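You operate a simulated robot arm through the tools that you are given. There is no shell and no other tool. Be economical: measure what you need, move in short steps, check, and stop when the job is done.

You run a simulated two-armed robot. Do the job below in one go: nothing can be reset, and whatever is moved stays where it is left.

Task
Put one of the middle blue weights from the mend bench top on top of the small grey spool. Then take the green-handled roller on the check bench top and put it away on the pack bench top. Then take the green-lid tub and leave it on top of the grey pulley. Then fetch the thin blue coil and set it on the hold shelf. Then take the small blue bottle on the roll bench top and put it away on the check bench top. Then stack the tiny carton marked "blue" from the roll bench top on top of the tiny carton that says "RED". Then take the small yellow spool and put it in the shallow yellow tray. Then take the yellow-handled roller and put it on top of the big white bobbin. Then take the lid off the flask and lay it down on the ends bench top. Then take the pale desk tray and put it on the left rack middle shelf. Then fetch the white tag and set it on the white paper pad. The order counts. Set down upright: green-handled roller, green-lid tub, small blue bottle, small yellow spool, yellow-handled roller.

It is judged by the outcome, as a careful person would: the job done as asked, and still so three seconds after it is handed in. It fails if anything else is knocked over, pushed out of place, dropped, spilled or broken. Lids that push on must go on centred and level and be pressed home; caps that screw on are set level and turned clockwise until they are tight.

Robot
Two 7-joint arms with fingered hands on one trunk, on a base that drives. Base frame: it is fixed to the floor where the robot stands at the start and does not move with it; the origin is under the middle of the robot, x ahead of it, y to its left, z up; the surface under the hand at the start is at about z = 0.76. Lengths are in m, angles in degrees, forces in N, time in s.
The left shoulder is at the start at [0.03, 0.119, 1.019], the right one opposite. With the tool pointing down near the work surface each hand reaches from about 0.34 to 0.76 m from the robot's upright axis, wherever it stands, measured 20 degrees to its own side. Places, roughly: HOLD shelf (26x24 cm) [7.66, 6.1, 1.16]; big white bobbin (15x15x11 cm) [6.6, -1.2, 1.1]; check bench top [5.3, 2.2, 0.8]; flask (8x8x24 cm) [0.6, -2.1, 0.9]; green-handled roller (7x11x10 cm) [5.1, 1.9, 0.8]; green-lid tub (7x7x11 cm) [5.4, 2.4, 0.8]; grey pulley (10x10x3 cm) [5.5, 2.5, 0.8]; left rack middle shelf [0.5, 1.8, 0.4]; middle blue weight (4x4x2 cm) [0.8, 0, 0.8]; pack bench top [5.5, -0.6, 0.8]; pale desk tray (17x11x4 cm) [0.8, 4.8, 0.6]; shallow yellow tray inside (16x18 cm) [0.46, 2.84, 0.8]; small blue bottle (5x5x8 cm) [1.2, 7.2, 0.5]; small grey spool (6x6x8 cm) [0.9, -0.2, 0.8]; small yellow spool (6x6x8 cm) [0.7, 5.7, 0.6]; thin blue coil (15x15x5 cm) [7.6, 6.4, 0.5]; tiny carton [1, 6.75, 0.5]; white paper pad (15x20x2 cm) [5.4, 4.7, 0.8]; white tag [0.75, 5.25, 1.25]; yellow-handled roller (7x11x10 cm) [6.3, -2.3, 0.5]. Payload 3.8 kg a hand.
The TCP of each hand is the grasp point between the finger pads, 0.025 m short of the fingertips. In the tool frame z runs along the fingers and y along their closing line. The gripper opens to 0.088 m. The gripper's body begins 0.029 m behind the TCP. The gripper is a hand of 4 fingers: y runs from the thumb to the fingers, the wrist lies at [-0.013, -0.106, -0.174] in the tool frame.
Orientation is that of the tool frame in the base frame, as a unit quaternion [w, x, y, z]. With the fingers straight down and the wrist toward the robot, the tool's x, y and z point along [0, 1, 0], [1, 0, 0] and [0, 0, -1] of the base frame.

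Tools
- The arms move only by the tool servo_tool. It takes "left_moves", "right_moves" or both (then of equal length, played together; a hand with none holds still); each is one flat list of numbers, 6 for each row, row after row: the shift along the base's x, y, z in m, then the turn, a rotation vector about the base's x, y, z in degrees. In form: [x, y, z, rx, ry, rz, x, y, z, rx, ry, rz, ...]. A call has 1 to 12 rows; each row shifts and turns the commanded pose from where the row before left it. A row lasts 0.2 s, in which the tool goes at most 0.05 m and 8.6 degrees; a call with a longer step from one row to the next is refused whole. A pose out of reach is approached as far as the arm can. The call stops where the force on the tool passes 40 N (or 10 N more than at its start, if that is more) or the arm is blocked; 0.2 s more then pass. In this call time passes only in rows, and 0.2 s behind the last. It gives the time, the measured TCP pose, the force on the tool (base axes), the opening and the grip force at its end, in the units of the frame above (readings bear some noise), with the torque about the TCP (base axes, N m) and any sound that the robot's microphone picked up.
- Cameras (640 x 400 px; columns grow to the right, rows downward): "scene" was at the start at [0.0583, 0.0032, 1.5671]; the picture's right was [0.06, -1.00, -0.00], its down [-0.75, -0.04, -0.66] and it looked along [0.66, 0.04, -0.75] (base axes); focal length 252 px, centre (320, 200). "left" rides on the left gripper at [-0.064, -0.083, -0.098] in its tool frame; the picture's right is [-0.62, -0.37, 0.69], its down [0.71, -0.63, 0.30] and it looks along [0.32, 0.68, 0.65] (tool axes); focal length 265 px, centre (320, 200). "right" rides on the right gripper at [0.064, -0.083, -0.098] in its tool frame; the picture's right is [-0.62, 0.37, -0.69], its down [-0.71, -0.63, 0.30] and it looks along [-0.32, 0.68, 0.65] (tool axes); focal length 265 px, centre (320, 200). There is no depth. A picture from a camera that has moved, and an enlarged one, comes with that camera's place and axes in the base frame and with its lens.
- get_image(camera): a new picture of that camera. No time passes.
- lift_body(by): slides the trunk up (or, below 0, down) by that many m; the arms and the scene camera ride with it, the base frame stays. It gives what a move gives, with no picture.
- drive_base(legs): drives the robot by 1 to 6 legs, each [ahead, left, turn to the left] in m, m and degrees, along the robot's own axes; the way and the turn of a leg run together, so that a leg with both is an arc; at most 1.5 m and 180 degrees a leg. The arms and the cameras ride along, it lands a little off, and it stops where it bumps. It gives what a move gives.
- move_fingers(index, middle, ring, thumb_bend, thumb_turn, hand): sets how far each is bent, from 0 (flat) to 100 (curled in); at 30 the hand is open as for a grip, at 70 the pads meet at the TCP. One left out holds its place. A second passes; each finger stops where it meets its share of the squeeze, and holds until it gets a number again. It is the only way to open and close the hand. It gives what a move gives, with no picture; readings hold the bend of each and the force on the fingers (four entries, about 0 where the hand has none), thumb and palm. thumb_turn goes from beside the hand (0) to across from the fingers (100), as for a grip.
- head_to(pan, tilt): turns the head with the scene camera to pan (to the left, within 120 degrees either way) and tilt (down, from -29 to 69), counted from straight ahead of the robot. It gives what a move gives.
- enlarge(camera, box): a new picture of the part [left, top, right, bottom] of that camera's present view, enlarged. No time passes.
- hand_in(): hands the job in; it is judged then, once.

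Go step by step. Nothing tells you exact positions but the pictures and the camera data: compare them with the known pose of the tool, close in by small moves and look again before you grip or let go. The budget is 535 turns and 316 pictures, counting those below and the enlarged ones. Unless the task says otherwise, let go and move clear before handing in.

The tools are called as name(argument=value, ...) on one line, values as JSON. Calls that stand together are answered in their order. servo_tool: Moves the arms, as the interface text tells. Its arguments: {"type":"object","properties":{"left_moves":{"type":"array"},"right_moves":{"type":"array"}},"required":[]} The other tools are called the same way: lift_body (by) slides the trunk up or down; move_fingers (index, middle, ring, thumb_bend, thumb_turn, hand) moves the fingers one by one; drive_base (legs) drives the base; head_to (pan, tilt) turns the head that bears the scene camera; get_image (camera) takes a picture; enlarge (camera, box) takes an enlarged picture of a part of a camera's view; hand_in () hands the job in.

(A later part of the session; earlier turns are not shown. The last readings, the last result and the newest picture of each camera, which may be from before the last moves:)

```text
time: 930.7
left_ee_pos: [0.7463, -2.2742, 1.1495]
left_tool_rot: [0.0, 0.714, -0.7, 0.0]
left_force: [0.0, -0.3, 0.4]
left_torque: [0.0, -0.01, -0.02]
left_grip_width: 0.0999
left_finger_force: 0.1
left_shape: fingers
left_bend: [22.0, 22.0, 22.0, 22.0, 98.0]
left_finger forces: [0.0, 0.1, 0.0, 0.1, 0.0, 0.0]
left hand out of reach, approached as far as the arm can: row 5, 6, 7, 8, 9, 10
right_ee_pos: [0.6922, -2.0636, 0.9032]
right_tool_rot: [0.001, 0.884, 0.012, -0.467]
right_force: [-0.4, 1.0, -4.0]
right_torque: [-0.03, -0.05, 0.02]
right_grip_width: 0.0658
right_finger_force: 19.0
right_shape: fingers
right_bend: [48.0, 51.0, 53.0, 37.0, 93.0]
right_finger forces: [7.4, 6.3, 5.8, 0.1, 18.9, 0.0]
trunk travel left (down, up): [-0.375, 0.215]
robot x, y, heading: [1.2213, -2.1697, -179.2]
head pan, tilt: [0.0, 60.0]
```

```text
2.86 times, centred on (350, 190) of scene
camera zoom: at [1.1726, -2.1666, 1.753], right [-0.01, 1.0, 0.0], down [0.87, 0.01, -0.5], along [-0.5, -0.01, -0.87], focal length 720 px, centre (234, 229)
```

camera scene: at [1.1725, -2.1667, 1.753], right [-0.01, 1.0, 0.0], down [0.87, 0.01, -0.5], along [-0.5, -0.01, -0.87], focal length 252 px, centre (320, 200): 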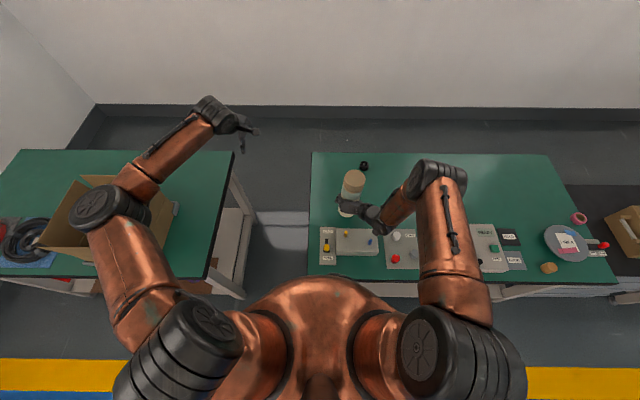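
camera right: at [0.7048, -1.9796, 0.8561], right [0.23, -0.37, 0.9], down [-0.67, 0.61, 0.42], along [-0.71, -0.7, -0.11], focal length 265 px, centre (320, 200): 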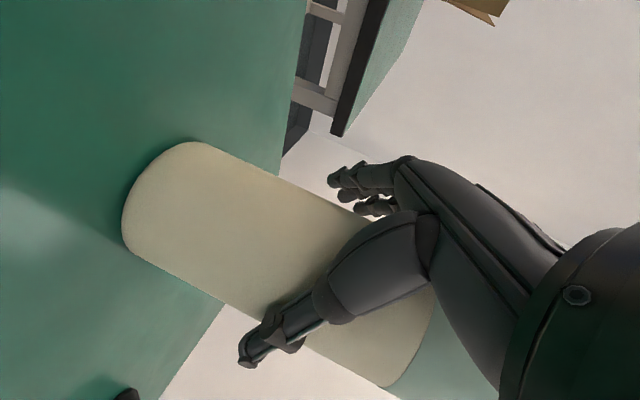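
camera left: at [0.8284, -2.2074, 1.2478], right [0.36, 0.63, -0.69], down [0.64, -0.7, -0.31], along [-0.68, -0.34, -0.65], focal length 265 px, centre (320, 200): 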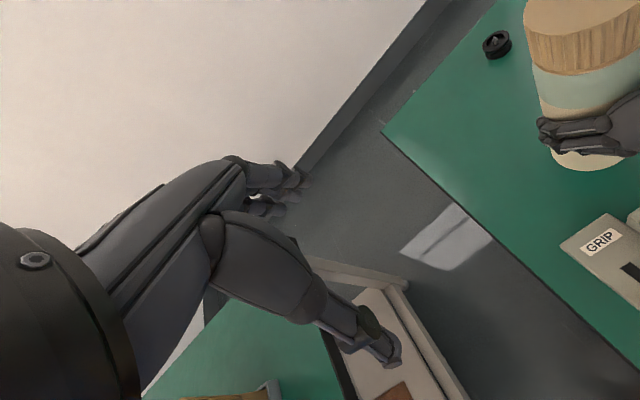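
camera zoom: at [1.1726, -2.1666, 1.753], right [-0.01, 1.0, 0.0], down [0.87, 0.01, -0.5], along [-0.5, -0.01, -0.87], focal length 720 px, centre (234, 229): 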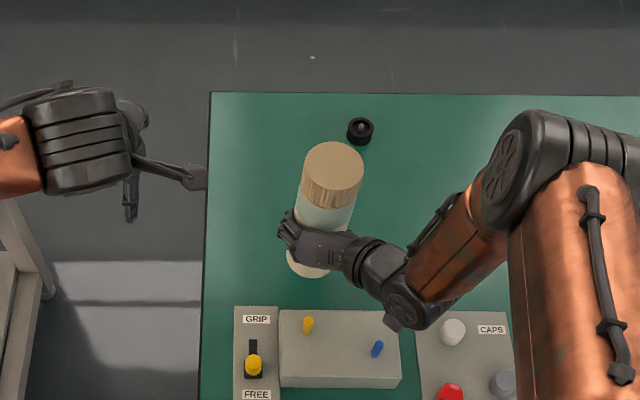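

The left arm stops ~10 cm left of my midline, so I'll bring the flask (held in the right hand) over to the left instead, meeting near (0.72, −2.29).

servo_tool(right_moves=[0.01, -0.045, 0, 0, 0, 0, 0.01, -0.045, 0, 0, 0, 0, 0.01, -0.045, 0, 0, 0, 0, 0.01, -0.045, 0, 0, 0, 0, 0.008, -0.045, 0, 0, 0, 0, 0, 0, 0, 0, 0, 0], left_moves=[0, -0.01, 0.02, 0, 0, 0, 0, -0.01, 0.02, 0, 0, 0, 0, -0.01, 0, 0, 0, 0, 0, 0, 0, 0, 0, 0, 0, 0, 0, 0, 0, 0, 0, 0, 0, 0, 0, 0])

get_image(camera="scene")

get_image(camera="left")

```text
time: 932.1
left_ee_pos: [0.7471, -2.3016, 1.1889]
left_tool_rot: [0.001, 0.714, -0.7, 0.0]
left_force: [0.1, 1.2, -0.4]
left_torque: [-0.02, 0.01, 0.0]
left_grip_width: 0.0996
left_finger_force: 0.0
left_shape: fingers
left_bend: [22.0, 22.0, 22.0, 22.0, 98.0]
left_finger forces: [0.0, 0.1, 0.1, 0.0, 0.1, 0.0]
right_ee_pos: [0.7361, -2.2905, 0.9031]
right_tool_rot: [0.001, 0.884, 0.012, -0.467]
right_force: [-0.5, 0.8, -2.8]
right_torque: [-0.04, -0.07, -0.01]
right_grip_width: 0.0655
right_finger_force: 18.9
right_shape: fingers
right_bend: [48.0, 51.0, 53.0, 37.0, 93.0]
right_finger forces: [7.2, 6.4, 5.8, 0.0, 18.9, 0.0]
trunk travel left (down, up): [-0.375, 0.215]
robot x, y, heading: [1.222, -2.1663, -179.3]
head pan, tilt: [0.0, 60.0]
```

```text
84 pictures are left
camera scene: at [1.1724, -2.1657, 1.753], right [-0.01, 1.0, 0.0], down [0.87, 0.01, -0.5], along [-0.5, -0.01, -0.87], focal length 252 px, centre (320, 200)
```

scene: 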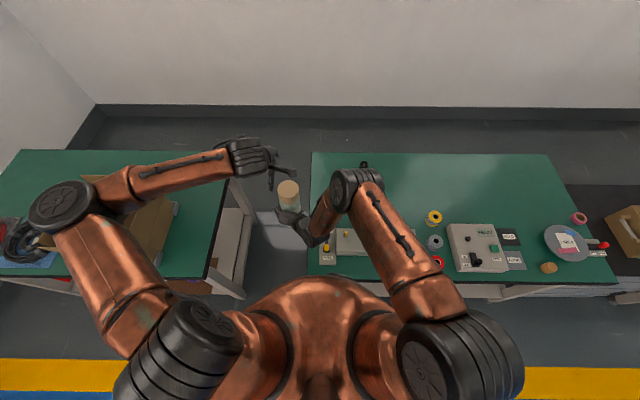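

```text
83 pictures are left
camera left: at [0.8293, -2.2351, 1.2874], right [0.36, 0.63, -0.69], down [0.64, -0.7, -0.3], along [-0.68, -0.34, -0.65], focal length 265 px, centre (320, 200)
```

left: 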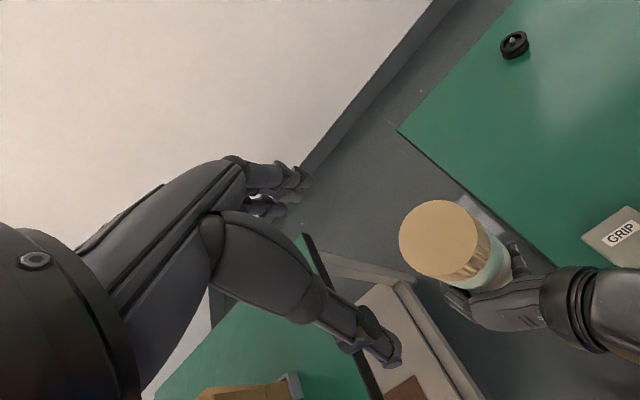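

Flask is now beside the left hand. Fine-align: flask a bit further left, left hand over the lid, and descend partway.

servo_tool(right_moves=[0, -0.025, 0, 0, 0, 0, 0, 0, 0, 0, 0, 0, 0, 0, 0, 0, 0, 0, 0, 0, 0, 0, 0, 0], left_moves=[-0.025, 0.003, 0, 0, 0, 0, 0, 0, -0.04, 0, 0, 0, 0, 0, -0.04, 0, 0, 0, 0, 0, 0, 0, 0, 0])

get_image(camera="left")

enlarge(camera="scene", box=[220, 130, 360, 240])

```text
time: 933.1
left_ee_pos: [0.7222, -2.302, 1.1097]
left_tool_rot: [0.0, 0.714, -0.701, -0.001]
left_force: [0.6, -0.3, -0.6]
left_torque: [0.02, 0.03, 0.0]
left_grip_width: 0.0998
left_finger_force: 0.1
left_shape: fingers
left_bend: [22.0, 22.0, 22.0, 22.0, 98.0]
left_finger forces: [0.0, 0.0, 0.0, 0.0, 0.1, 0.0]
right_ee_pos: [0.7385, -2.3145, 0.9022]
right_tool_rot: [0.0, 0.885, 0.013, -0.466]
right_force: [0.6, 0.5, -2.8]
right_torque: [-0.08, -0.03, -0.02]
right_grip_width: 0.0657
right_finger_force: 19.2
right_shape: fingers
right_bend: [48.0, 51.0, 53.0, 37.0, 93.0]
right_finger forces: [7.2, 6.4, 5.7, 0.1, 18.8, 0.1]
trunk travel left (down, up): [-0.375, 0.215]
robot x, y, heading: [1.2224, -2.1623, -179.2]
head pan, tilt: [0.0, 60.0]
```

```text
82 pictures are left
camera left: at [0.8052, -2.2356, 1.2085], right [0.35, 0.63, -0.69], down [0.64, -0.7, -0.3], along [-0.68, -0.34, -0.65], focal length 265 px, centre (320, 200)
```

left: 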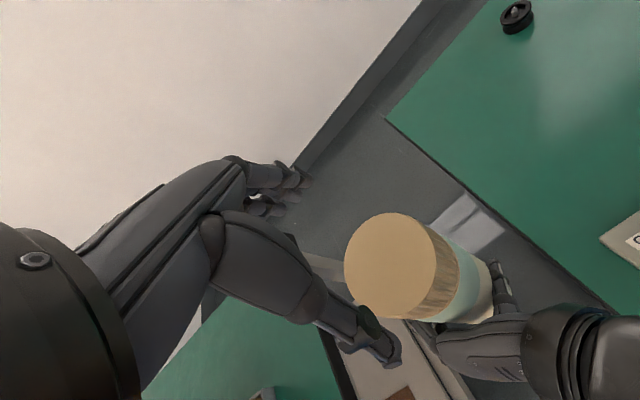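

```text
3.64 times, centred on (290, 185) of scene
camera zoom: at [1.1729, -2.1667, 1.753], right [-0.01, 1.0, 0.0], down [0.87, 0.01, -0.5], along [-0.5, -0.01, -0.87], focal length 916 px, centre (429, 254)
```

zoom: 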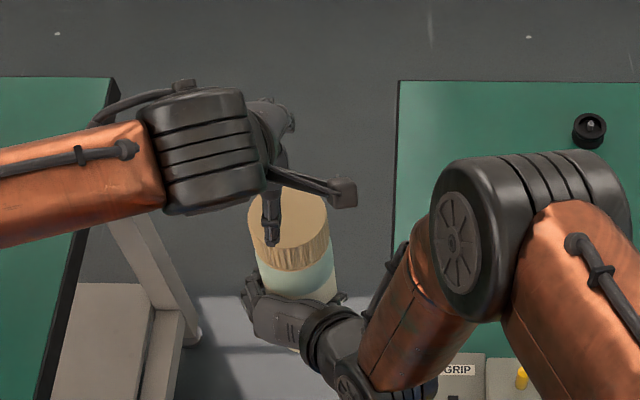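

Lid centre ≈ (0.732, −2.298). Nudge and lower the left hand around the lid.

servo_tool(left_moves=[0.009, 0.003, -0.02, 0, 0, 0, 0, 0, -0.025, 0, 0, 0, 0, 0, -0.02, 0, 0, 0, 0, 0, 0, 0, 0, 0])

get_image(camera="left")

```text
time: 934.1
left_ee_pos: [0.7313, -2.2968, 1.0442]
left_tool_rot: [0.001, 0.714, -0.7, 0.0]
left_force: [-0.3, 0.1, 0.0]
left_torque: [0.0, -0.01, -0.02]
left_grip_width: 0.0998
left_finger_force: 0.1
left_shape: fingers
left_bend: [22.0, 22.0, 22.0, 22.0, 98.0]
left_finger forces: [0.0, 0.0, 0.0, 0.0, 0.1, 0.0]
right_ee_pos: [0.7377, -2.315, 0.9022]
right_tool_rot: [0.001, 0.885, 0.011, -0.466]
right_force: [0.1, 0.0, -4.1]
right_torque: [-0.06, -0.04, 0.01]
right_grip_width: 0.0658
right_finger_force: 19.1
right_shape: fingers
right_bend: [48.0, 51.0, 53.0, 37.0, 93.0]
right_finger forces: [7.2, 6.4, 5.7, 0.1, 18.8, 0.0]
trunk travel left (down, up): [-0.375, 0.215]
robot x, y, heading: [1.2214, -2.1646, -179.3]
head pan, tilt: [0.0, 60.0]
```

```text
80 pictures are left
camera left: at [0.8134, -2.2308, 1.1442], right [0.36, 0.63, -0.69], down [0.64, -0.7, -0.3], along [-0.68, -0.34, -0.65], focal length 265 px, centre (320, 200)
```

left: 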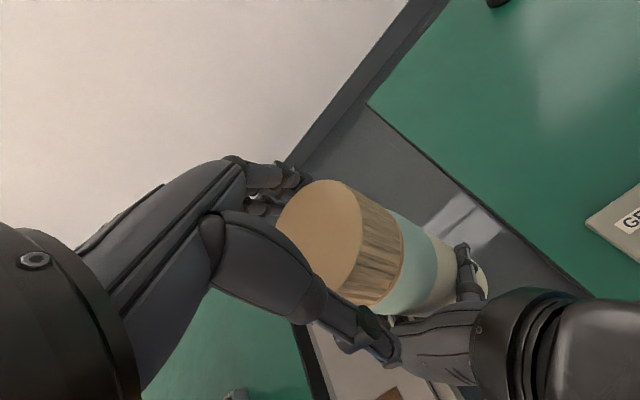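

Lid is between thumb and fingers. Lower another 1 cm and close.

servo_tool(left_moves=[0, 0, -0.012, 0, 0, 0, 0, 0, 0, 0, 0, 0])

move_fingers(hand="left", index=62, middle=62, ring=62, thumb_bend=62)

get_image(camera="left")

```text
time: 934.7
left_ee_pos: [0.731, -2.2982, 1.0342]
left_tool_rot: [0.001, 0.714, -0.701, 0.0]
left_force: [-0.1, -0.4, 0.2]
left_torque: [0.01, 0.03, -0.01]
left_grip_width: 0.1001
left_finger_force: 0.2
left_shape: fingers
left_bend: [22.0, 22.0, 22.0, 22.0, 98.0]
left_finger forces: [0.7, 0.0, 0.0, 0.0, 0.1, 0.0]
right_ee_pos: [0.7389, -2.3152, 0.9023]
right_tool_rot: [0.001, 0.885, 0.012, -0.466]
right_force: [0.0, 0.6, -4.5]
right_torque: [-0.02, -0.06, 0.03]
right_grip_width: 0.0656
right_finger_force: 18.8
right_shape: fingers
right_bend: [48.0, 51.0, 53.0, 37.0, 93.0]
right_finger forces: [7.2, 6.4, 5.4, 0.0, 18.9, 0.0]
trunk travel left (down, up): [-0.375, 0.215]
robot x, y, heading: [1.2244, -2.167, -179.5]
head pan, tilt: [0.0, 60.0]
```

```text
time: 935.7
left_ee_pos: [0.7318, -2.3004, 1.0347]
left_tool_rot: [0.002, 0.714, -0.7, -0.001]
left_force: [-3.7, 0.0, 5.7]
left_torque: [-0.12, 0.44, -0.21]
left_grip_width: 0.0682
left_finger_force: 29.2
left_shape: fingers
left_bend: [34.0, 43.0, 47.0, 44.0, 96.0]
left_finger forces: [13.9, 8.8, 7.9, 0.0, 28.2, 0.0]
right_ee_pos: [0.7388, -2.3149, 0.9021]
right_tool_rot: [0.001, 0.884, 0.013, -0.466]
right_force: [3.8, 0.3, -9.2]
right_torque: [-0.02, -0.06, 0.19]
right_grip_width: 0.0655
right_finger_force: 18.0
right_shape: fingers
right_bend: [48.0, 51.0, 53.0, 37.0, 93.0]
right_finger forces: [7.1, 6.5, 4.0, 0.1, 18.2, 0.0]
trunk travel left (down, up): [-0.375, 0.215]
robot x, y, heading: [1.218, -2.1634, -179.5]
head pan, tilt: [0.0, 60.0]
```

```text
79 pictures are left
camera left: at [0.8138, -2.2328, 1.1331], right [0.35, 0.63, -0.69], down [0.64, -0.7, -0.31], along [-0.68, -0.34, -0.65], focal length 265 px, centre (320, 200)
```

left: 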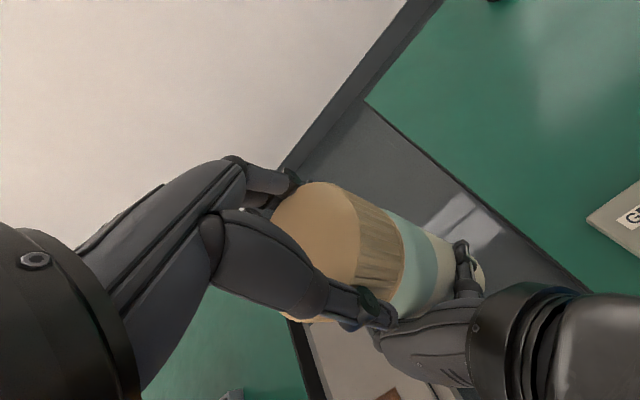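

Both grips are firm. Try a gentle straight pull on the lid first.

servo_tool(left_moves=[0, 0, 0.003, 0, 0, 0, 0, 0, 0.003, 0, 0, 0, 0, 0, 0, 0, 0, 0])

enlarge(camera="left", box=[240, 150, 520, 350])

```text
time: 936.5
left_ee_pos: [0.731, -2.297, 1.0403]
left_tool_rot: [-0.001, 0.713, -0.701, -0.001]
left_force: [-0.8, -1.2, 0.0]
left_torque: [0.0, -0.01, 0.0]
left_grip_width: 0.0678
left_finger_force: 27.9
left_shape: fingers
left_bend: [34.0, 43.0, 48.0, 45.0, 95.0]
left_finger forces: [13.2, 7.2, 6.8, 0.1, 28.0, 0.1]
right_ee_pos: [0.737, -2.3146, 0.9035]
right_tool_rot: [0.002, 0.884, 0.012, -0.467]
right_force: [0.7, 1.1, -2.5]
right_torque: [-0.16, 0.07, 0.01]
right_grip_width: 0.0656
right_finger_force: 18.8
right_shape: fingers
right_bend: [48.0, 51.0, 53.0, 37.0, 93.0]
right_finger forces: [7.2, 6.1, 4.5, 0.1, 19.1, 0.1]
trunk travel left (down, up): [-0.375, 0.215]
robot x, y, heading: [1.2192, -2.1611, -179.5]
head pan, tilt: [0.0, 60.0]
heard: snap
```

```text
2.00 times, centred on (380, 250) of left
camera zoom: at [0.8135, -2.2309, 1.1389], right [0.36, 0.63, -0.69], down [0.64, -0.7, -0.31], along [-0.68, -0.34, -0.65], focal length 531 px, centre (200, 100)
```

zoom: 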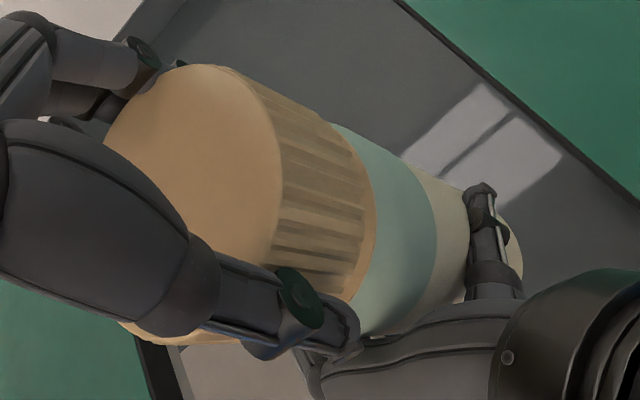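

A snap – the push-on lid has released. Raise it clear.

servo_tool(left_moves=[0, 0, 0.01, 0, 0, 0, 0, 0, 0.02, 0, 0, 0, 0, 0, 0.03, 0, 0, 0, 0, 0, 0.04, 0, 0, 0, 0, 0, 0, 0, 0, 0])

get_image(camera="scene")

get_image(camera="left")

```text
time: 937.7
left_ee_pos: [0.7297, -2.2986, 1.1394]
left_tool_rot: [0.001, 0.714, -0.7, 0.0]
left_force: [-0.5, 0.1, 0.0]
left_torque: [0.01, 0.0, 0.0]
left_grip_width: 0.0674
left_finger_force: 27.2
left_shape: fingers
left_bend: [34.0, 44.0, 48.0, 45.0, 94.0]
left_finger forces: [12.7, 7.1, 6.8, 0.1, 28.2, 0.0]
right_ee_pos: [0.7388, -2.3143, 0.9023]
right_tool_rot: [0.001, 0.884, 0.013, -0.467]
right_force: [-0.3, 0.1, -2.1]
right_torque: [-0.06, -0.04, 0.02]
right_grip_width: 0.0656
right_finger_force: 18.7
right_shape: fingers
right_bend: [48.0, 51.0, 53.0, 37.0, 93.0]
right_finger forces: [7.4, 6.3, 5.5, 0.0, 18.9, 0.1]
trunk travel left (down, up): [-0.375, 0.215]
robot x, y, heading: [1.2232, -2.164, -179.3]
head pan, tilt: [0.0, 60.0]
```

```text
77 pictures are left
camera scene: at [1.1725, -2.1671, 1.753], right [-0.01, 1.0, 0.0], down [0.87, 0.01, -0.5], along [-0.5, -0.01, -0.87], focal length 252 px, centre (320, 200)
```

scene: 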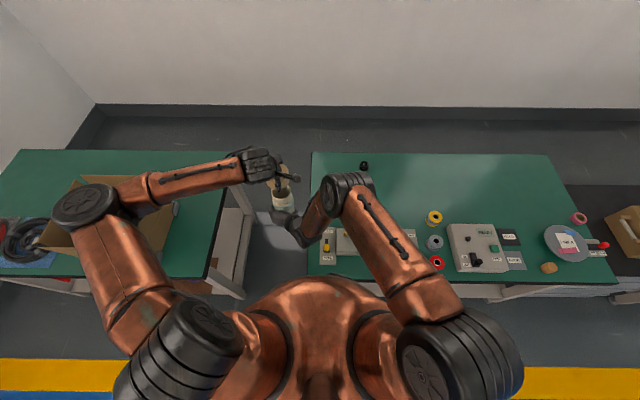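

```text
76 pictures are left
camera left: at [0.8122, -2.2315, 1.2385], right [0.36, 0.63, -0.69], down [0.64, -0.7, -0.3], along [-0.68, -0.34, -0.65], focal length 265 px, centre (320, 200)
```

left: 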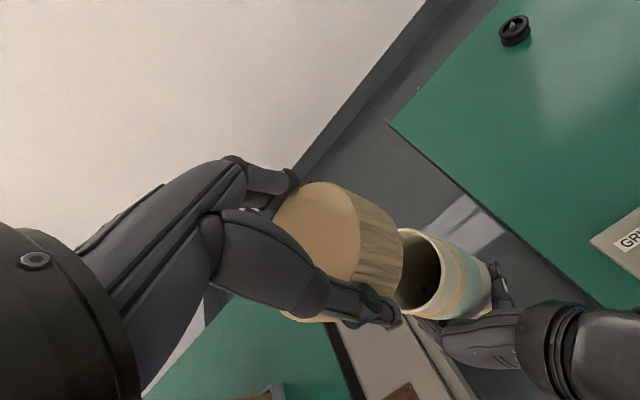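

The lid is off and the flask stays upright in the right hand. Return the flask to its original spot.

servo_tool(left_moves=[0, 0, 0.03, 0, 0, 0, 0, -0.02, 0.03, 0, 0, 0, 0, -0.02, 0, 0, 0, 0, 0, 0, 0, 0, 0, 0, 0, 0, 0, 0, 0, 0, 0, 0, 0, 0, 0, 0, 0, 0, 0, 0, 0, 0, 0, 0, 0, 0, 0, 0, 0, 0, 0, 0, 0, 0, 0, 0, 0, 0, 0, 0], right_moves=[0, 0.03, 0, 0, 0, 0, -0.009, 0.037, 0, 0, 0, 0, -0.01, 0.045, 0, 0, 0, 0, -0.01, 0.045, 0, 0, 0, 0, -0.01, 0.045, 0, 0, 0, 0, -0.01, 0.045, 0, 0, 0, 0, -0.033, 0, 0, 0, 0, 0, -0.033, 0, 0, 0, 0, 0, -0.033, 0, 0, 0, 0, 0, 0, 0, -0.02, 0, 0, 0])

servo_tool(right_moves=[0, 0, -0.015, 0, 0, 0, 0, 0, -0.005, 0, 0, 0, 0, 0, 0, 0, 0, 0])

get_image(camera="scene")

```text
time: 939.9
left_ee_pos: [0.7304, -2.3361, 1.1996]
left_tool_rot: [0.001, 0.714, -0.701, 0.0]
left_force: [0.1, 0.4, -1.0]
left_torque: [0.01, -0.01, 0.01]
left_grip_width: 0.0674
left_finger_force: 26.9
left_shape: fingers
left_bend: [34.0, 44.0, 48.0, 46.0, 94.0]
left_finger forces: [12.5, 7.0, 6.6, 0.0, 27.7, 0.0]
right_ee_pos: [0.5902, -2.0673, 0.8834]
right_tool_rot: [0.0, 0.885, 0.012, -0.466]
right_force: [-0.2, -0.8, -2.5]
right_torque: [-0.03, -0.04, -0.05]
right_grip_width: 0.0653
right_finger_force: 18.9
right_shape: fingers
right_bend: [48.0, 51.0, 53.0, 37.0, 93.0]
right_finger forces: [7.1, 6.4, 5.6, 0.0, 18.7, 0.0]
trunk travel left (down, up): [-0.375, 0.215]
robot x, y, heading: [1.2226, -2.1646, -179.5]
head pan, tilt: [0.0, 60.0]
```

```text
time: 940.7
left_ee_pos: [0.7299, -2.337, 1.2009]
left_tool_rot: [0.001, 0.714, -0.7, -0.001]
left_force: [0.2, 0.1, 0.3]
left_torque: [0.01, -0.01, 0.01]
left_grip_width: 0.0674
left_finger_force: 27.3
left_shape: fingers
left_bend: [34.0, 44.0, 48.0, 46.0, 94.0]
left_finger forces: [12.5, 7.1, 6.8, 0.1, 27.7, 0.0]
right_ee_pos: [0.5922, -2.0696, 0.8637]
right_tool_rot: [0.002, 0.885, 0.012, -0.466]
right_force: [-0.3, -0.1, -3.2]
right_torque: [-0.05, 0.0, 0.03]
right_grip_width: 0.0658
right_finger_force: 19.2
right_shape: fingers
right_bend: [48.0, 51.0, 53.0, 37.0, 93.0]
right_finger forces: [7.1, 6.4, 5.7, 0.1, 18.8, 0.1]
trunk travel left (down, up): [-0.375, 0.215]
robot x, y, heading: [1.219, -2.1647, -179.6]
head pan, tilt: [0.0, 60.0]
```

```text
75 pictures are left
camera scene: at [1.1725, -2.1668, 1.753], right [-0.01, 1.0, 0.0], down [0.87, 0.01, -0.5], along [-0.5, -0.01, -0.87], focal length 252 px, centre (320, 200)
```

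scene: 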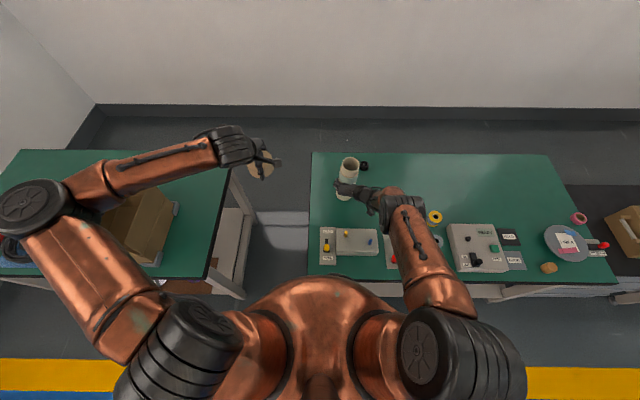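

Flask is back above its spot. Lower to contact.

servo_tool(right_moves=[0, 0, -0.004, 0, 0, 0, 0, 0, -0.003, 0, 0, 0, 0, 0, 0, 0, 0, 0])

servo_tool(right_moves=[0, 0, -0.003, 0, 0, 0, 0, 0, 0, 0, 0, 0])

servo_tool(right_moves=[0, 0, -0.002, 0, 0, 0, 0, 0, 0, 0, 0, 0])

```text
time: 941.5
left_ee_pos: [0.7309, -2.3369, 1.2001]
left_tool_rot: [0.001, 0.714, -0.7, 0.0]
left_force: [0.8, -1.0, -1.0]
left_torque: [-0.02, 0.01, 0.0]
left_grip_width: 0.0673
left_finger_force: 27.0
left_shape: fingers
left_bend: [34.0, 44.0, 48.0, 46.0, 94.0]
left_finger forces: [12.5, 7.1, 6.7, 0.0, 27.8, 0.1]
right_ee_pos: [0.5906, -2.0698, 0.8575]
right_tool_rot: [0.001, 0.884, 0.011, -0.466]
right_force: [0.2, -0.7, -1.6]
right_torque: [-0.01, 0.0, 0.01]
right_grip_width: 0.0654
right_finger_force: 19.3
right_shape: fingers
right_bend: [48.0, 51.0, 53.0, 37.0, 93.0]
right_finger forces: [7.1, 6.3, 5.7, 0.1, 18.6, 0.0]
trunk travel left (down, up): [-0.375, 0.215]
robot x, y, heading: [1.2208, -2.1666, -179.5]
head pan, tilt: [0.0, 60.0]
```

```text
time: 942.1
left_ee_pos: [0.7317, -2.3376, 1.2001]
left_tool_rot: [0.001, 0.714, -0.7, -0.001]
left_force: [-0.8, 0.0, 0.2]
left_torque: [0.02, 0.06, -0.03]
left_grip_width: 0.0671
left_finger_force: 27.2
left_shape: fingers
left_bend: [34.0, 44.0, 48.0, 46.0, 94.0]
left_finger forces: [12.4, 7.0, 6.7, 0.1, 27.6, 0.1]
right_ee_pos: [0.5902, -2.0689, 0.8554]
right_tool_rot: [0.002, 0.884, 0.013, -0.467]
right_force: [-1.0, -2.7, 4.8]
right_torque: [-0.02, -0.02, 0.02]
right_grip_width: 0.0653
right_finger_force: 20.5
right_shape: fingers
right_bend: [48.0, 51.0, 53.0, 37.0, 94.0]
right_finger forces: [7.9, 7.5, 7.0, 0.0, 18.8, 0.1]
trunk travel left (down, up): [-0.375, 0.215]
robot x, y, heading: [1.2208, -2.1651, -179.6]
head pan, tilt: [0.0, 60.0]
```

```text
time: 942.7
left_ee_pos: [0.7324, -2.3373, 1.2004]
left_tool_rot: [0.002, 0.714, -0.7, 0.0]
left_force: [-1.0, -0.9, -0.4]
left_torque: [-0.02, -0.01, 0.0]
left_grip_width: 0.0673
left_finger_force: 27.2
left_shape: fingers
left_bend: [34.0, 44.0, 48.0, 46.0, 94.0]
left_finger forces: [12.5, 6.9, 6.7, 0.1, 27.6, 0.0]
right_ee_pos: [0.5907, -2.0693, 0.8536]
right_tool_rot: [0.002, 0.884, 0.013, -0.468]
right_force: [-1.5, -5.4, 11.1]
right_torque: [-0.13, 0.11, 0.01]
right_grip_width: 0.0654
right_finger_force: 20.6
right_shape: fingers
right_bend: [48.0, 51.0, 52.0, 37.0, 95.0]
right_finger forces: [8.5, 7.8, 7.7, 0.0, 17.8, 0.0]
trunk travel left (down, up): [-0.375, 0.215]
robot x, y, heading: [1.2196, -2.1667, -179.7]
head pan, tilt: [0.0, 60.0]
```

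Flask rests on the bench. Release and withdraw straight back.

move_fingers(hand="right", index=35, middle=36, ring=36, thumb_bend=26)

move_fingers(hand="right", index=22, middle=22, ring=22, thumb_bend=20)

servo_tool(right_moves=[0.02, 0, 0, 0, 0, 0, 0.03, 0, 0, 0, 0, 0, 0.035, 0, 0, 0, 0, 0, 0.035, 0, 0, 0, 0, 0, 0, 0, 0.03, 0, 0, 0, 0, 0, 0.04, 0, 0, 0, 0, 0, 0.04, 0, 0, 0, 0, 0, 0.04, 0, 0, 0, 0, 0, 0.04, 0, 0, 0, 0, 0, 0.04, 0, 0, 0, 0, 0, 0.04, 0, 0, 0])

enlarge(camera="scene", box=[290, 130, 430, 270])

```text
time: 943.7
left_ee_pos: [0.7309, -2.3365, 1.1996]
left_tool_rot: [0.001, 0.714, -0.7, -0.001]
left_force: [0.7, 0.3, -0.9]
left_torque: [0.0, -0.01, -0.04]
left_grip_width: 0.0672
left_finger_force: 27.1
left_shape: fingers
left_bend: [34.0, 44.0, 48.0, 46.0, 94.0]
left_finger forces: [12.5, 7.0, 6.8, 0.1, 27.7, 0.1]
right_ee_pos: [0.5908, -2.069, 0.8521]
right_tool_rot: [0.001, 0.885, 0.011, -0.466]
right_force: [0.2, 0.6, -0.6]
right_torque: [0.0, 0.01, -0.02]
right_grip_width: 0.0822
right_finger_force: 0.0
right_shape: fingers
right_bend: [35.0, 36.0, 36.0, 26.0, 97.0]
right_finger forces: [0.0, 0.1, 0.0, 0.0, 0.1, 0.1]
trunk travel left (down, up): [-0.375, 0.215]
robot x, y, heading: [1.2186, -2.1615, -179.3]
head pan, tilt: [0.0, 60.0]
```

```text
time: 944.7
left_ee_pos: [0.7309, -2.3357, 1.2002]
left_tool_rot: [0.0, 0.714, -0.7, 0.0]
left_force: [-0.4, -0.4, -0.8]
left_torque: [-0.03, -0.01, -0.03]
left_grip_width: 0.067
left_finger_force: 27.1
left_shape: fingers
left_bend: [34.0, 44.0, 48.0, 46.0, 94.0]
left_finger forces: [12.5, 7.0, 6.7, 0.0, 27.7, 0.1]
right_ee_pos: [0.5906, -2.0688, 0.8519]
right_tool_rot: [0.001, 0.885, 0.012, -0.466]
right_force: [-1.0, 0.2, -1.1]
right_torque: [0.03, 0.01, 0.02]
right_grip_width: 0.1009
right_finger_force: 0.0
right_shape: fingers
right_bend: [22.0, 22.0, 22.0, 20.0, 97.0]
right_finger forces: [0.1, 0.1, 0.0, 0.0, 0.1, 0.1]
trunk travel left (down, up): [-0.375, 0.215]
robot x, y, heading: [1.2191, -2.1642, -179.5]
head pan, tilt: [0.0, 60.0]
```

```text
time: 947.1
left_ee_pos: [0.731, -2.3375, 1.201]
left_tool_rot: [0.001, 0.714, -0.7, -0.001]
left_force: [0.0, 0.4, -0.2]
left_torque: [0.0, 0.01, 0.04]
left_grip_width: 0.0671
left_finger_force: 26.8
left_shape: fingers
left_bend: [34.0, 44.0, 48.0, 46.0, 94.0]
left_finger forces: [12.5, 7.0, 6.8, 0.0, 27.7, 0.1]
right_ee_pos: [0.7122, -2.0677, 1.1222]
right_tool_rot: [0.002, 0.884, 0.014, -0.467]
right_force: [0.0, -0.6, -0.3]
right_torque: [-0.01, 0.04, 0.01]
right_grip_width: 0.1007
right_finger_force: 0.0
right_shape: fingers
right_bend: [22.0, 22.0, 22.0, 20.0, 97.0]
right_finger forces: [0.1, 0.0, 0.0, 0.0, 0.0, 0.1]
trunk travel left (down, up): [-0.375, 0.215]
robot x, y, heading: [1.2216, -2.1669, -179.5]
head pan, tilt: [0.0, 60.0]
```

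```text
2.86 times, centred on (360, 200) of scene
camera zoom: at [1.1743, -2.1669, 1.753], right [-0.01, 1.0, 0.0], down [0.87, 0.01, -0.5], along [-0.5, -0.01, -0.87], focal length 720 px, centre (206, 200)
```

zoom: 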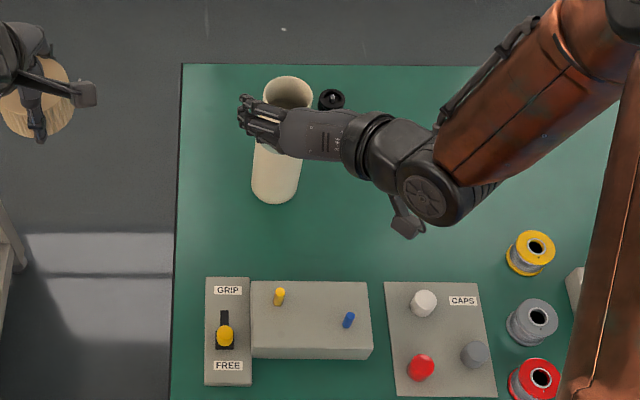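

Flask stands back at its place, open. Now straighten the right hand and move the base right so the left hand (with the lid) comes over a free part of the ends bench.

servo_tool(right_moves=[0.015, 0, 0.02, 0, -7.9, 0, 0.015, 0, 0.02, 0, -7.9, 0, 0.015, 0, 0.02, 0, -7.9, 0, 0.01, 0, 0.02, 0, -7.9, 0, 0, 0, 0.02, 0, -7.9, 0, 0, 0, 0.02, 0, -7.9, 0, 0, 0, 0.01, 0, -7.9, 0])

servo_tool(right_moves=[0, 0, 0, 0, 0, -8.2, 0, 0, 0, 0, 0, -8.2, 0, 0, 0, 0, 0, -8.2, 0, 0, 0, 0, 0, -8.2, 0, 0, 0, 0, 0, -8.2, 0, 0, 0, 0, 0, -8.2, 0, 0, 0, 0, 0, -8.2, 0, 0, 0, 0, 0, -8.2, 0, 0, 0, 0, 0, -8.2, 0, 0, 0, 0, 0, -8.2, 0, 0, 0, 0, 0, -8.2])

drive_base(legs=[[0, -0.52, 0]])

get_image(camera="scene")

get_image(camera="left")

```text
time: 948.7
left_ee_pos: [0.7293, -2.3373, 1.2006]
left_tool_rot: [0.0, 0.714, -0.7, 0.0]
left_force: [0.3, 0.3, -0.5]
left_torque: [0.02, -0.03, -0.06]
left_grip_width: 0.0675
left_finger_force: 27.5
left_shape: fingers
left_bend: [34.0, 44.0, 48.0, 46.0, 94.0]
left_finger forces: [12.5, 7.0, 6.8, 0.0, 27.7, 0.0]
right_ee_pos: [0.7652, -2.0681, 1.2524]
right_tool_rot: [0.006, 1.0, 0.011, -0.001]
right_force: [0.8, -0.1, -0.5]
right_torque: [0.04, 0.01, 0.01]
right_grip_width: 0.1012
right_finger_force: 0.0
right_shape: fingers
right_bend: [22.0, 22.0, 22.0, 20.0, 97.0]
right_finger forces: [0.0, 0.0, 0.0, 0.1, 0.0, 0.0]
trunk travel left (down, up): [-0.375, 0.215]
robot x, y, heading: [1.2187, -2.1667, -179.3]
head pan, tilt: [0.0, 60.0]
```

```text
time: 951.1
left_ee_pos: [0.7305, -2.3375, 1.2005]
left_tool_rot: [0.001, 0.714, -0.7, -0.001]
left_force: [0.8, 0.4, -0.5]
left_torque: [0.02, -0.01, -0.04]
left_grip_width: 0.0672
left_finger_force: 26.2
left_shape: fingers
left_bend: [34.0, 44.0, 48.0, 46.0, 94.0]
left_finger forces: [12.5, 6.9, 6.8, 0.0, 27.5, 0.1]
right_ee_pos: [0.7648, -2.0689, 1.2525]
right_tool_rot: [0.002, 0.713, -0.702, -0.008]
right_force: [-0.3, -0.3, 0.6]
right_torque: [0.0, 0.0, 0.0]
right_grip_width: 0.1009
right_finger_force: 0.0
right_shape: fingers
right_bend: [22.0, 22.0, 22.0, 20.0, 97.0]
right_finger forces: [0.1, 0.0, 0.1, 0.0, 0.0, 0.0]
trunk travel left (down, up): [-0.375, 0.215]
robot x, y, heading: [1.2169, -2.1669, -179.3]
head pan, tilt: [0.0, 60.0]
```

```text
time: 954.1
left_ee_pos: [0.7257, -1.8135, 1.2006]
left_tool_rot: [0.001, 0.713, -0.701, -0.001]
left_force: [0.2, -1.1, -0.9]
left_torque: [0.01, 0.01, 0.02]
left_grip_width: 0.067
left_finger_force: 26.7
left_shape: fingers
left_bend: [34.0, 44.0, 48.0, 46.0, 94.0]
left_finger forces: [12.5, 7.0, 6.9, 0.1, 27.7, 0.1]
right_ee_pos: [0.7608, -1.5464, 1.2517]
right_tool_rot: [0.003, 0.712, -0.702, -0.007]
right_force: [-0.6, 0.1, -0.4]
right_torque: [0.02, 0.0, 0.01]
right_grip_width: 0.101
right_finger_force: 0.1
right_shape: fingers
right_bend: [22.0, 22.0, 22.0, 20.0, 97.0]
right_finger forces: [0.0, 0.0, 0.0, 0.0, 0.1, 0.0]
trunk travel left (down, up): [-0.375, 0.215]
robot x, y, heading: [1.2137, -1.6434, -179.8]
head pan, tilt: [0.0, 60.0]
```

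```text
73 pictures are left
camera scene: at [1.1679, -1.6453, 1.753], right [-0.01, 1.0, 0.0], down [0.87, 0.01, -0.5], along [-0.5, 0.0, -0.87], focal length 252 px, centre (320, 200)
```

scene: 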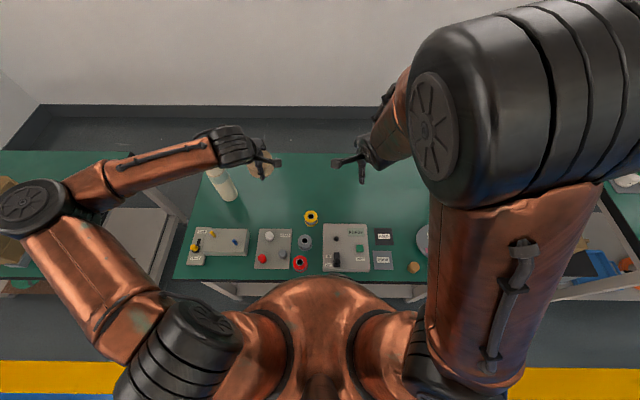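

```text
72 pictures are left
camera left: at [0.8076, -1.7475, 1.2992], right [0.36, 0.63, -0.69], down [0.64, -0.7, -0.3], along [-0.68, -0.34, -0.65], focal length 265 px, centre (320, 200)
```

left: 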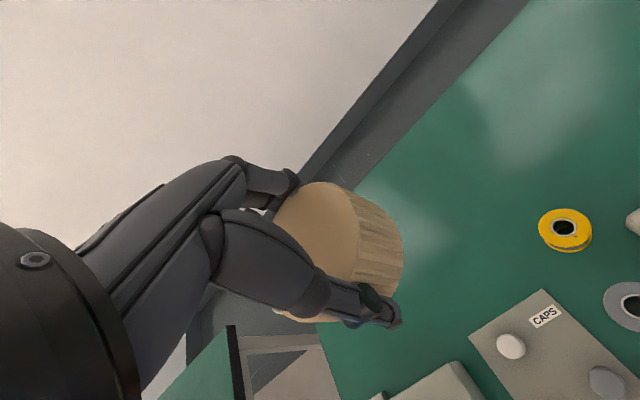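

Lower the trunk and bring the lid over the free area near (0.62, −1.81).

lift_body(by=-0.2)

servo_tool(left_moves=[-0.035, 0, 0, 0, 0, 0, -0.035, 0, 0, 0, 0, 0, -0.035, 0, 0, 0, 0, 0, 0, 0, -0.04, 0, 0, 0, 0, 0, -0.04, 0, 0, 0, 0, 0, -0.04, 0, 0, 0, 0, 0, -0.035, 0, 0, 0, 0, 0, 0, 0, 0, 0])

get_image(camera="scene")

```text
time: 956.3
left_ee_pos: [0.7255, -1.8133, 1.0004]
left_tool_rot: [0.0, 0.714, -0.701, 0.0]
left_force: [-0.1, 0.4, -0.4]
left_torque: [0.0, 0.02, -0.01]
left_grip_width: 0.0671
left_finger_force: 26.5
left_shape: fingers
left_bend: [34.0, 44.0, 48.0, 46.0, 94.0]
left_finger forces: [12.6, 7.1, 6.7, 0.0, 27.6, 0.1]
right_ee_pos: [0.7611, -1.5446, 1.0533]
right_tool_rot: [0.003, 0.713, -0.701, -0.006]
right_force: [0.5, 0.2, 0.5]
right_torque: [-0.05, 0.0, 0.0]
right_grip_width: 0.101
right_finger_force: 0.0
right_shape: fingers
right_bend: [22.0, 22.0, 22.0, 20.0, 97.0]
right_finger forces: [0.0, 0.0, 0.0, 0.0, 0.0, 0.0]
trunk travel left (down, up): [-0.175, 0.415]
robot x, y, heading: [1.2135, -1.6414, -179.7]
head pan, tilt: [0.0, 60.0]
```

```text
time: 958.1
left_ee_pos: [0.6546, -1.823, 0.8478]
left_tool_rot: [0.001, 0.713, -0.701, -0.001]
left_force: [-0.2, -0.6, -0.2]
left_torque: [0.03, -0.04, -0.01]
left_grip_width: 0.0665
left_finger_force: 26.1
left_shape: fingers
left_bend: [34.0, 44.0, 49.0, 46.0, 94.0]
left_finger forces: [12.1, 7.0, 6.9, 0.0, 26.8, 0.0]
left hand out of reach, approached as far as the arm can: row 3, 7
right_ee_pos: [0.7614, -1.5458, 1.0516]
right_tool_rot: [0.003, 0.713, -0.701, -0.007]
right_force: [0.8, 0.5, -0.2]
right_torque: [-0.01, -0.01, 0.01]
right_grip_width: 0.1009
right_finger_force: 0.2
right_shape: fingers
right_bend: [22.0, 22.0, 22.0, 20.0, 97.0]
right_finger forces: [0.0, 0.0, 0.0, 0.1, 0.0, 0.0]
trunk travel left (down, up): [-0.175, 0.415]
robot x, y, heading: [1.2148, -1.6477, -179.8]
head pan, tilt: [0.0, 60.0]
```

```text
71 pictures are left
camera scene: at [1.168, -1.6453, 1.553], right [-0.01, 1.0, 0.0], down [0.87, 0.01, -0.5], along [-0.5, 0.0, -0.87], focal length 252 px, centre (320, 200)
```

scene: 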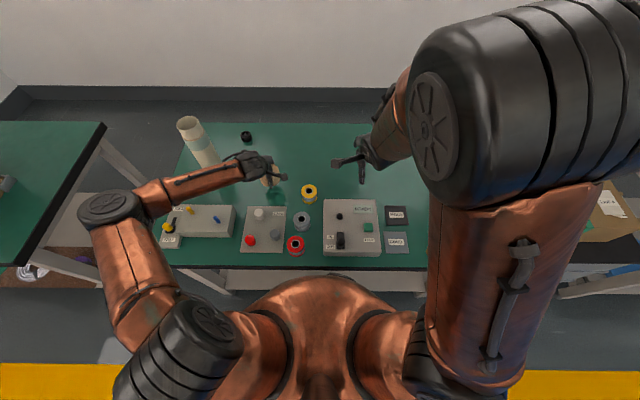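

Spot is clear. Lower using the trunk in small steps until contact.

lift_body(by=-0.03)

lift_body(by=-0.006)

lift_body(by=-0.005)

get_image(camera="left")

```text
time: 958.8
left_ee_pos: [0.6557, -1.8222, 0.8172]
left_tool_rot: [0.0, 0.714, -0.7, -0.001]
left_force: [0.3, 0.1, -0.3]
left_torque: [-0.02, -0.01, 0.0]
left_grip_width: 0.0669
left_finger_force: 26.3
left_shape: fingers
left_bend: [34.0, 44.0, 49.0, 46.0, 94.0]
left_finger forces: [12.1, 7.0, 6.9, 0.0, 26.9, 0.0]
right_ee_pos: [0.761, -1.5461, 1.0223]
right_tool_rot: [0.002, 0.713, -0.701, -0.006]
right_force: [0.2, 0.0, 0.0]
right_torque: [0.01, 0.01, 0.0]
right_grip_width: 0.101
right_finger_force: 0.0
right_shape: fingers
right_bend: [22.0, 22.0, 22.0, 20.0, 97.0]
right_finger forces: [0.0, 0.1, 0.0, 0.0, 0.1, 0.1]
trunk travel left (down, up): [-0.145, 0.445]
robot x, y, heading: [1.2129, -1.6437, -179.5]
head pan, tilt: [0.0, 60.0]
```

```text
time: 959.4
left_ee_pos: [0.6561, -1.8224, 0.8113]
left_tool_rot: [0.0, 0.714, -0.7, 0.0]
left_force: [0.2, 0.4, -1.0]
left_torque: [0.0, 0.02, 0.01]
left_grip_width: 0.0668
left_finger_force: 26.2
left_shape: fingers
left_bend: [34.0, 44.0, 49.0, 46.0, 94.0]
left_finger forces: [12.1, 7.0, 6.7, 0.1, 26.9, 0.0]
right_ee_pos: [0.7629, -1.5449, 1.0156]
right_tool_rot: [0.003, 0.712, -0.702, -0.007]
right_force: [-0.3, 0.6, 0.0]
right_torque: [-0.02, -0.02, -0.02]
right_grip_width: 0.101
right_finger_force: 0.0
right_shape: fingers
right_bend: [22.0, 22.0, 22.0, 20.0, 97.0]
right_finger forces: [0.1, 0.1, 0.1, 0.1, 0.0, 0.1]
trunk travel left (down, up): [-0.139, 0.451]
robot x, y, heading: [1.2145, -1.6437, -179.2]
head pan, tilt: [0.0, 60.0]
```

```text
time: 959.9
left_ee_pos: [0.6549, -1.8225, 0.8054]
left_tool_rot: [0.001, 0.713, -0.701, -0.001]
left_force: [-0.2, 1.0, -0.9]
left_torque: [0.02, 0.02, 0.0]
left_grip_width: 0.0666
left_finger_force: 26.4
left_shape: fingers
left_bend: [34.0, 44.0, 49.0, 46.0, 94.0]
left_finger forces: [12.1, 6.9, 6.8, 0.0, 27.0, 0.0]
right_ee_pos: [0.761, -1.5454, 1.0099]
right_tool_rot: [0.003, 0.713, -0.701, -0.007]
right_force: [0.1, -0.6, -0.3]
right_torque: [-0.03, 0.0, 0.0]
right_grip_width: 0.1013
right_finger_force: 0.1
right_shape: fingers
right_bend: [22.0, 22.0, 22.0, 20.0, 97.0]
right_finger forces: [0.1, 0.1, 0.1, 0.0, 0.1, 0.0]
trunk travel left (down, up): [-0.134, 0.456]
robot x, y, heading: [1.2156, -1.6441, -179.5]
head pan, tilt: [0.0, 60.0]
```

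```text
70 pictures are left
camera left: at [0.7371, -1.7564, 0.9049], right [0.36, 0.63, -0.69], down [0.64, -0.7, -0.31], along [-0.68, -0.34, -0.65], focal length 265 px, centre (320, 200)
```

left: 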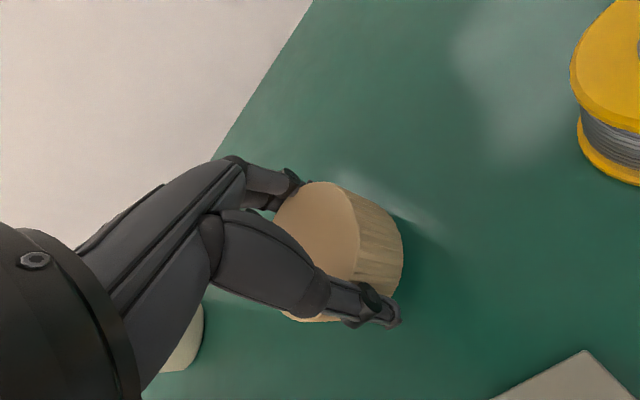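

Close to the surface now; a few more millimetres.

lift_body(by=-0.004)

lift_body(by=-0.004)

lift_body(by=-0.004)

```text
time: 960.5
left_ee_pos: [0.6535, -1.8228, 0.8009]
left_tool_rot: [0.001, 0.713, -0.701, -0.001]
left_force: [-0.8, -0.3, -0.9]
left_torque: [-0.04, 0.01, -0.01]
left_grip_width: 0.0667
left_finger_force: 26.7
left_shape: fingers
left_bend: [34.0, 44.0, 49.0, 46.0, 94.0]
left_finger forces: [12.1, 7.1, 6.8, 0.0, 26.9, 0.0]
right_ee_pos: [0.7603, -1.5458, 1.0074]
right_tool_rot: [0.003, 0.712, -0.702, -0.006]
right_force: [0.0, -0.1, 0.2]
right_torque: [-0.01, 0.0, 0.0]
right_grip_width: 0.1009
right_finger_force: 0.0
right_shape: fingers
right_bend: [22.0, 22.0, 22.0, 20.0, 97.0]
right_finger forces: [0.0, 0.0, 0.0, 0.0, 0.0, 0.0]
trunk travel left (down, up): [-0.13, 0.46]
robot x, y, heading: [1.2158, -1.6451, -179.5]
head pan, tilt: [0.0, 60.0]
```

```text
time: 961.0
left_ee_pos: [0.6543, -1.8236, 0.7982]
left_tool_rot: [0.0, 0.714, -0.7, -0.001]
left_force: [-0.6, -0.7, -1.2]
left_torque: [0.0, 0.03, -0.03]
left_grip_width: 0.067
left_finger_force: 26.0
left_shape: fingers
left_bend: [34.0, 44.0, 49.0, 46.0, 94.0]
left_finger forces: [12.1, 7.0, 6.8, 0.0, 26.8, 0.0]
right_ee_pos: [0.7603, -1.5455, 1.003]
right_tool_rot: [0.004, 0.712, -0.702, -0.008]
right_force: [0.2, 0.0, -0.4]
right_torque: [0.0, -0.02, 0.02]
right_grip_width: 0.101
right_finger_force: 0.1
right_shape: fingers
right_bend: [22.0, 22.0, 22.0, 20.0, 97.0]
right_finger forces: [0.0, 0.1, 0.1, 0.0, 0.0, 0.0]
trunk travel left (down, up): [-0.126, 0.464]
robot x, y, heading: [1.2136, -1.6439, -179.8]
head pan, tilt: [0.0, 60.0]
```

```text
time: 961.5
left_ee_pos: [0.6551, -1.8221, 0.7945]
left_tool_rot: [0.001, 0.713, -0.701, -0.001]
left_force: [-0.2, 0.1, 0.4]
left_torque: [0.01, 0.0, 0.01]
left_grip_width: 0.0671
left_finger_force: 25.9
left_shape: fingers
left_bend: [34.0, 44.0, 49.0, 46.0, 94.0]
left_finger forces: [12.1, 7.3, 7.0, 0.0, 27.0, 0.1]
right_ee_pos: [0.761, -1.5454, 0.999]
right_tool_rot: [0.003, 0.713, -0.701, -0.007]
right_force: [0.4, -0.3, 1.0]
right_torque: [-0.06, 0.0, 0.02]
right_grip_width: 0.1011
right_finger_force: 0.1
right_shape: fingers
right_bend: [22.0, 22.0, 22.0, 20.0, 97.0]
right_finger forces: [0.1, 0.0, 0.0, 0.0, 0.0, 0.0]
trunk travel left (down, up): [-0.122, 0.468]
robot x, y, heading: [1.2145, -1.6397, -179.4]
head pan, tilt: [0.0, 60.0]
```

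lift_body(by=-0.003)

move_fingers(hand="left", index=20, middle=24, ring=26, thumb_bend=24)

get_image(camera="left")

```text
time: 962.0
left_ee_pos: [0.6525, -1.8219, 0.7927]
left_tool_rot: [0.001, 0.713, -0.702, -0.001]
left_force: [-1.3, 1.3, 8.0]
left_torque: [-0.06, -0.14, 0.0]
left_grip_width: 0.0666
left_finger_force: 28.5
left_shape: fingers
left_bend: [34.0, 44.0, 49.0, 47.0, 94.0]
left_finger forces: [14.7, 6.8, 7.1, 0.0, 28.8, 0.1]
right_ee_pos: [0.7612, -1.5455, 0.9961]
right_tool_rot: [0.004, 0.713, -0.701, -0.007]
right_force: [-0.7, 0.7, -0.7]
right_torque: [0.0, 0.01, 0.0]
right_grip_width: 0.1012
right_finger_force: 0.1
right_shape: fingers
right_bend: [22.0, 22.0, 22.0, 20.0, 97.0]
right_finger forces: [0.0, 0.0, 0.1, 0.0, 0.0, 0.0]
trunk travel left (down, up): [-0.119, 0.471]
robot x, y, heading: [1.2177, -1.6453, -179.6]
head pan, tilt: [0.0, 60.0]
```

```text
time: 963.0
left_ee_pos: [0.655, -1.8227, 0.7912]
left_tool_rot: [0.0, 0.713, -0.701, -0.001]
left_force: [0.4, 0.4, 0.3]
left_torque: [0.01, 0.02, -0.05]
left_grip_width: 0.1005
left_finger_force: 0.1
left_shape: fingers
left_bend: [20.0, 24.0, 26.0, 24.0, 97.0]
left_finger forces: [0.0, 0.0, 0.0, 0.0, 0.0, 0.0]
right_ee_pos: [0.7624, -1.5459, 0.9961]
right_tool_rot: [0.003, 0.712, -0.702, -0.007]
right_force: [0.0, 0.0, -0.4]
right_torque: [0.02, 0.02, 0.02]
right_grip_width: 0.101
right_finger_force: 0.2
right_shape: fingers
right_bend: [22.0, 22.0, 22.0, 20.0, 97.0]
right_finger forces: [0.0, 0.0, 0.0, 0.0, 0.1, 0.1]
trunk travel left (down, up): [-0.119, 0.471]
robot x, y, heading: [1.2166, -1.6442, -179.5]
head pan, tilt: [0.0, 60.0]
```

```text
69 pictures are left
camera left: at [0.7371, -1.7564, 0.8899], right [0.36, 0.63, -0.69], down [0.64, -0.7, -0.31], along [-0.68, -0.34, -0.65], focal length 265 px, centre (320, 200)
```

left: 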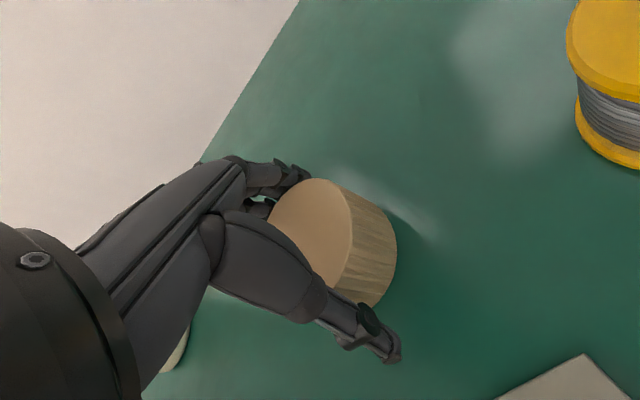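

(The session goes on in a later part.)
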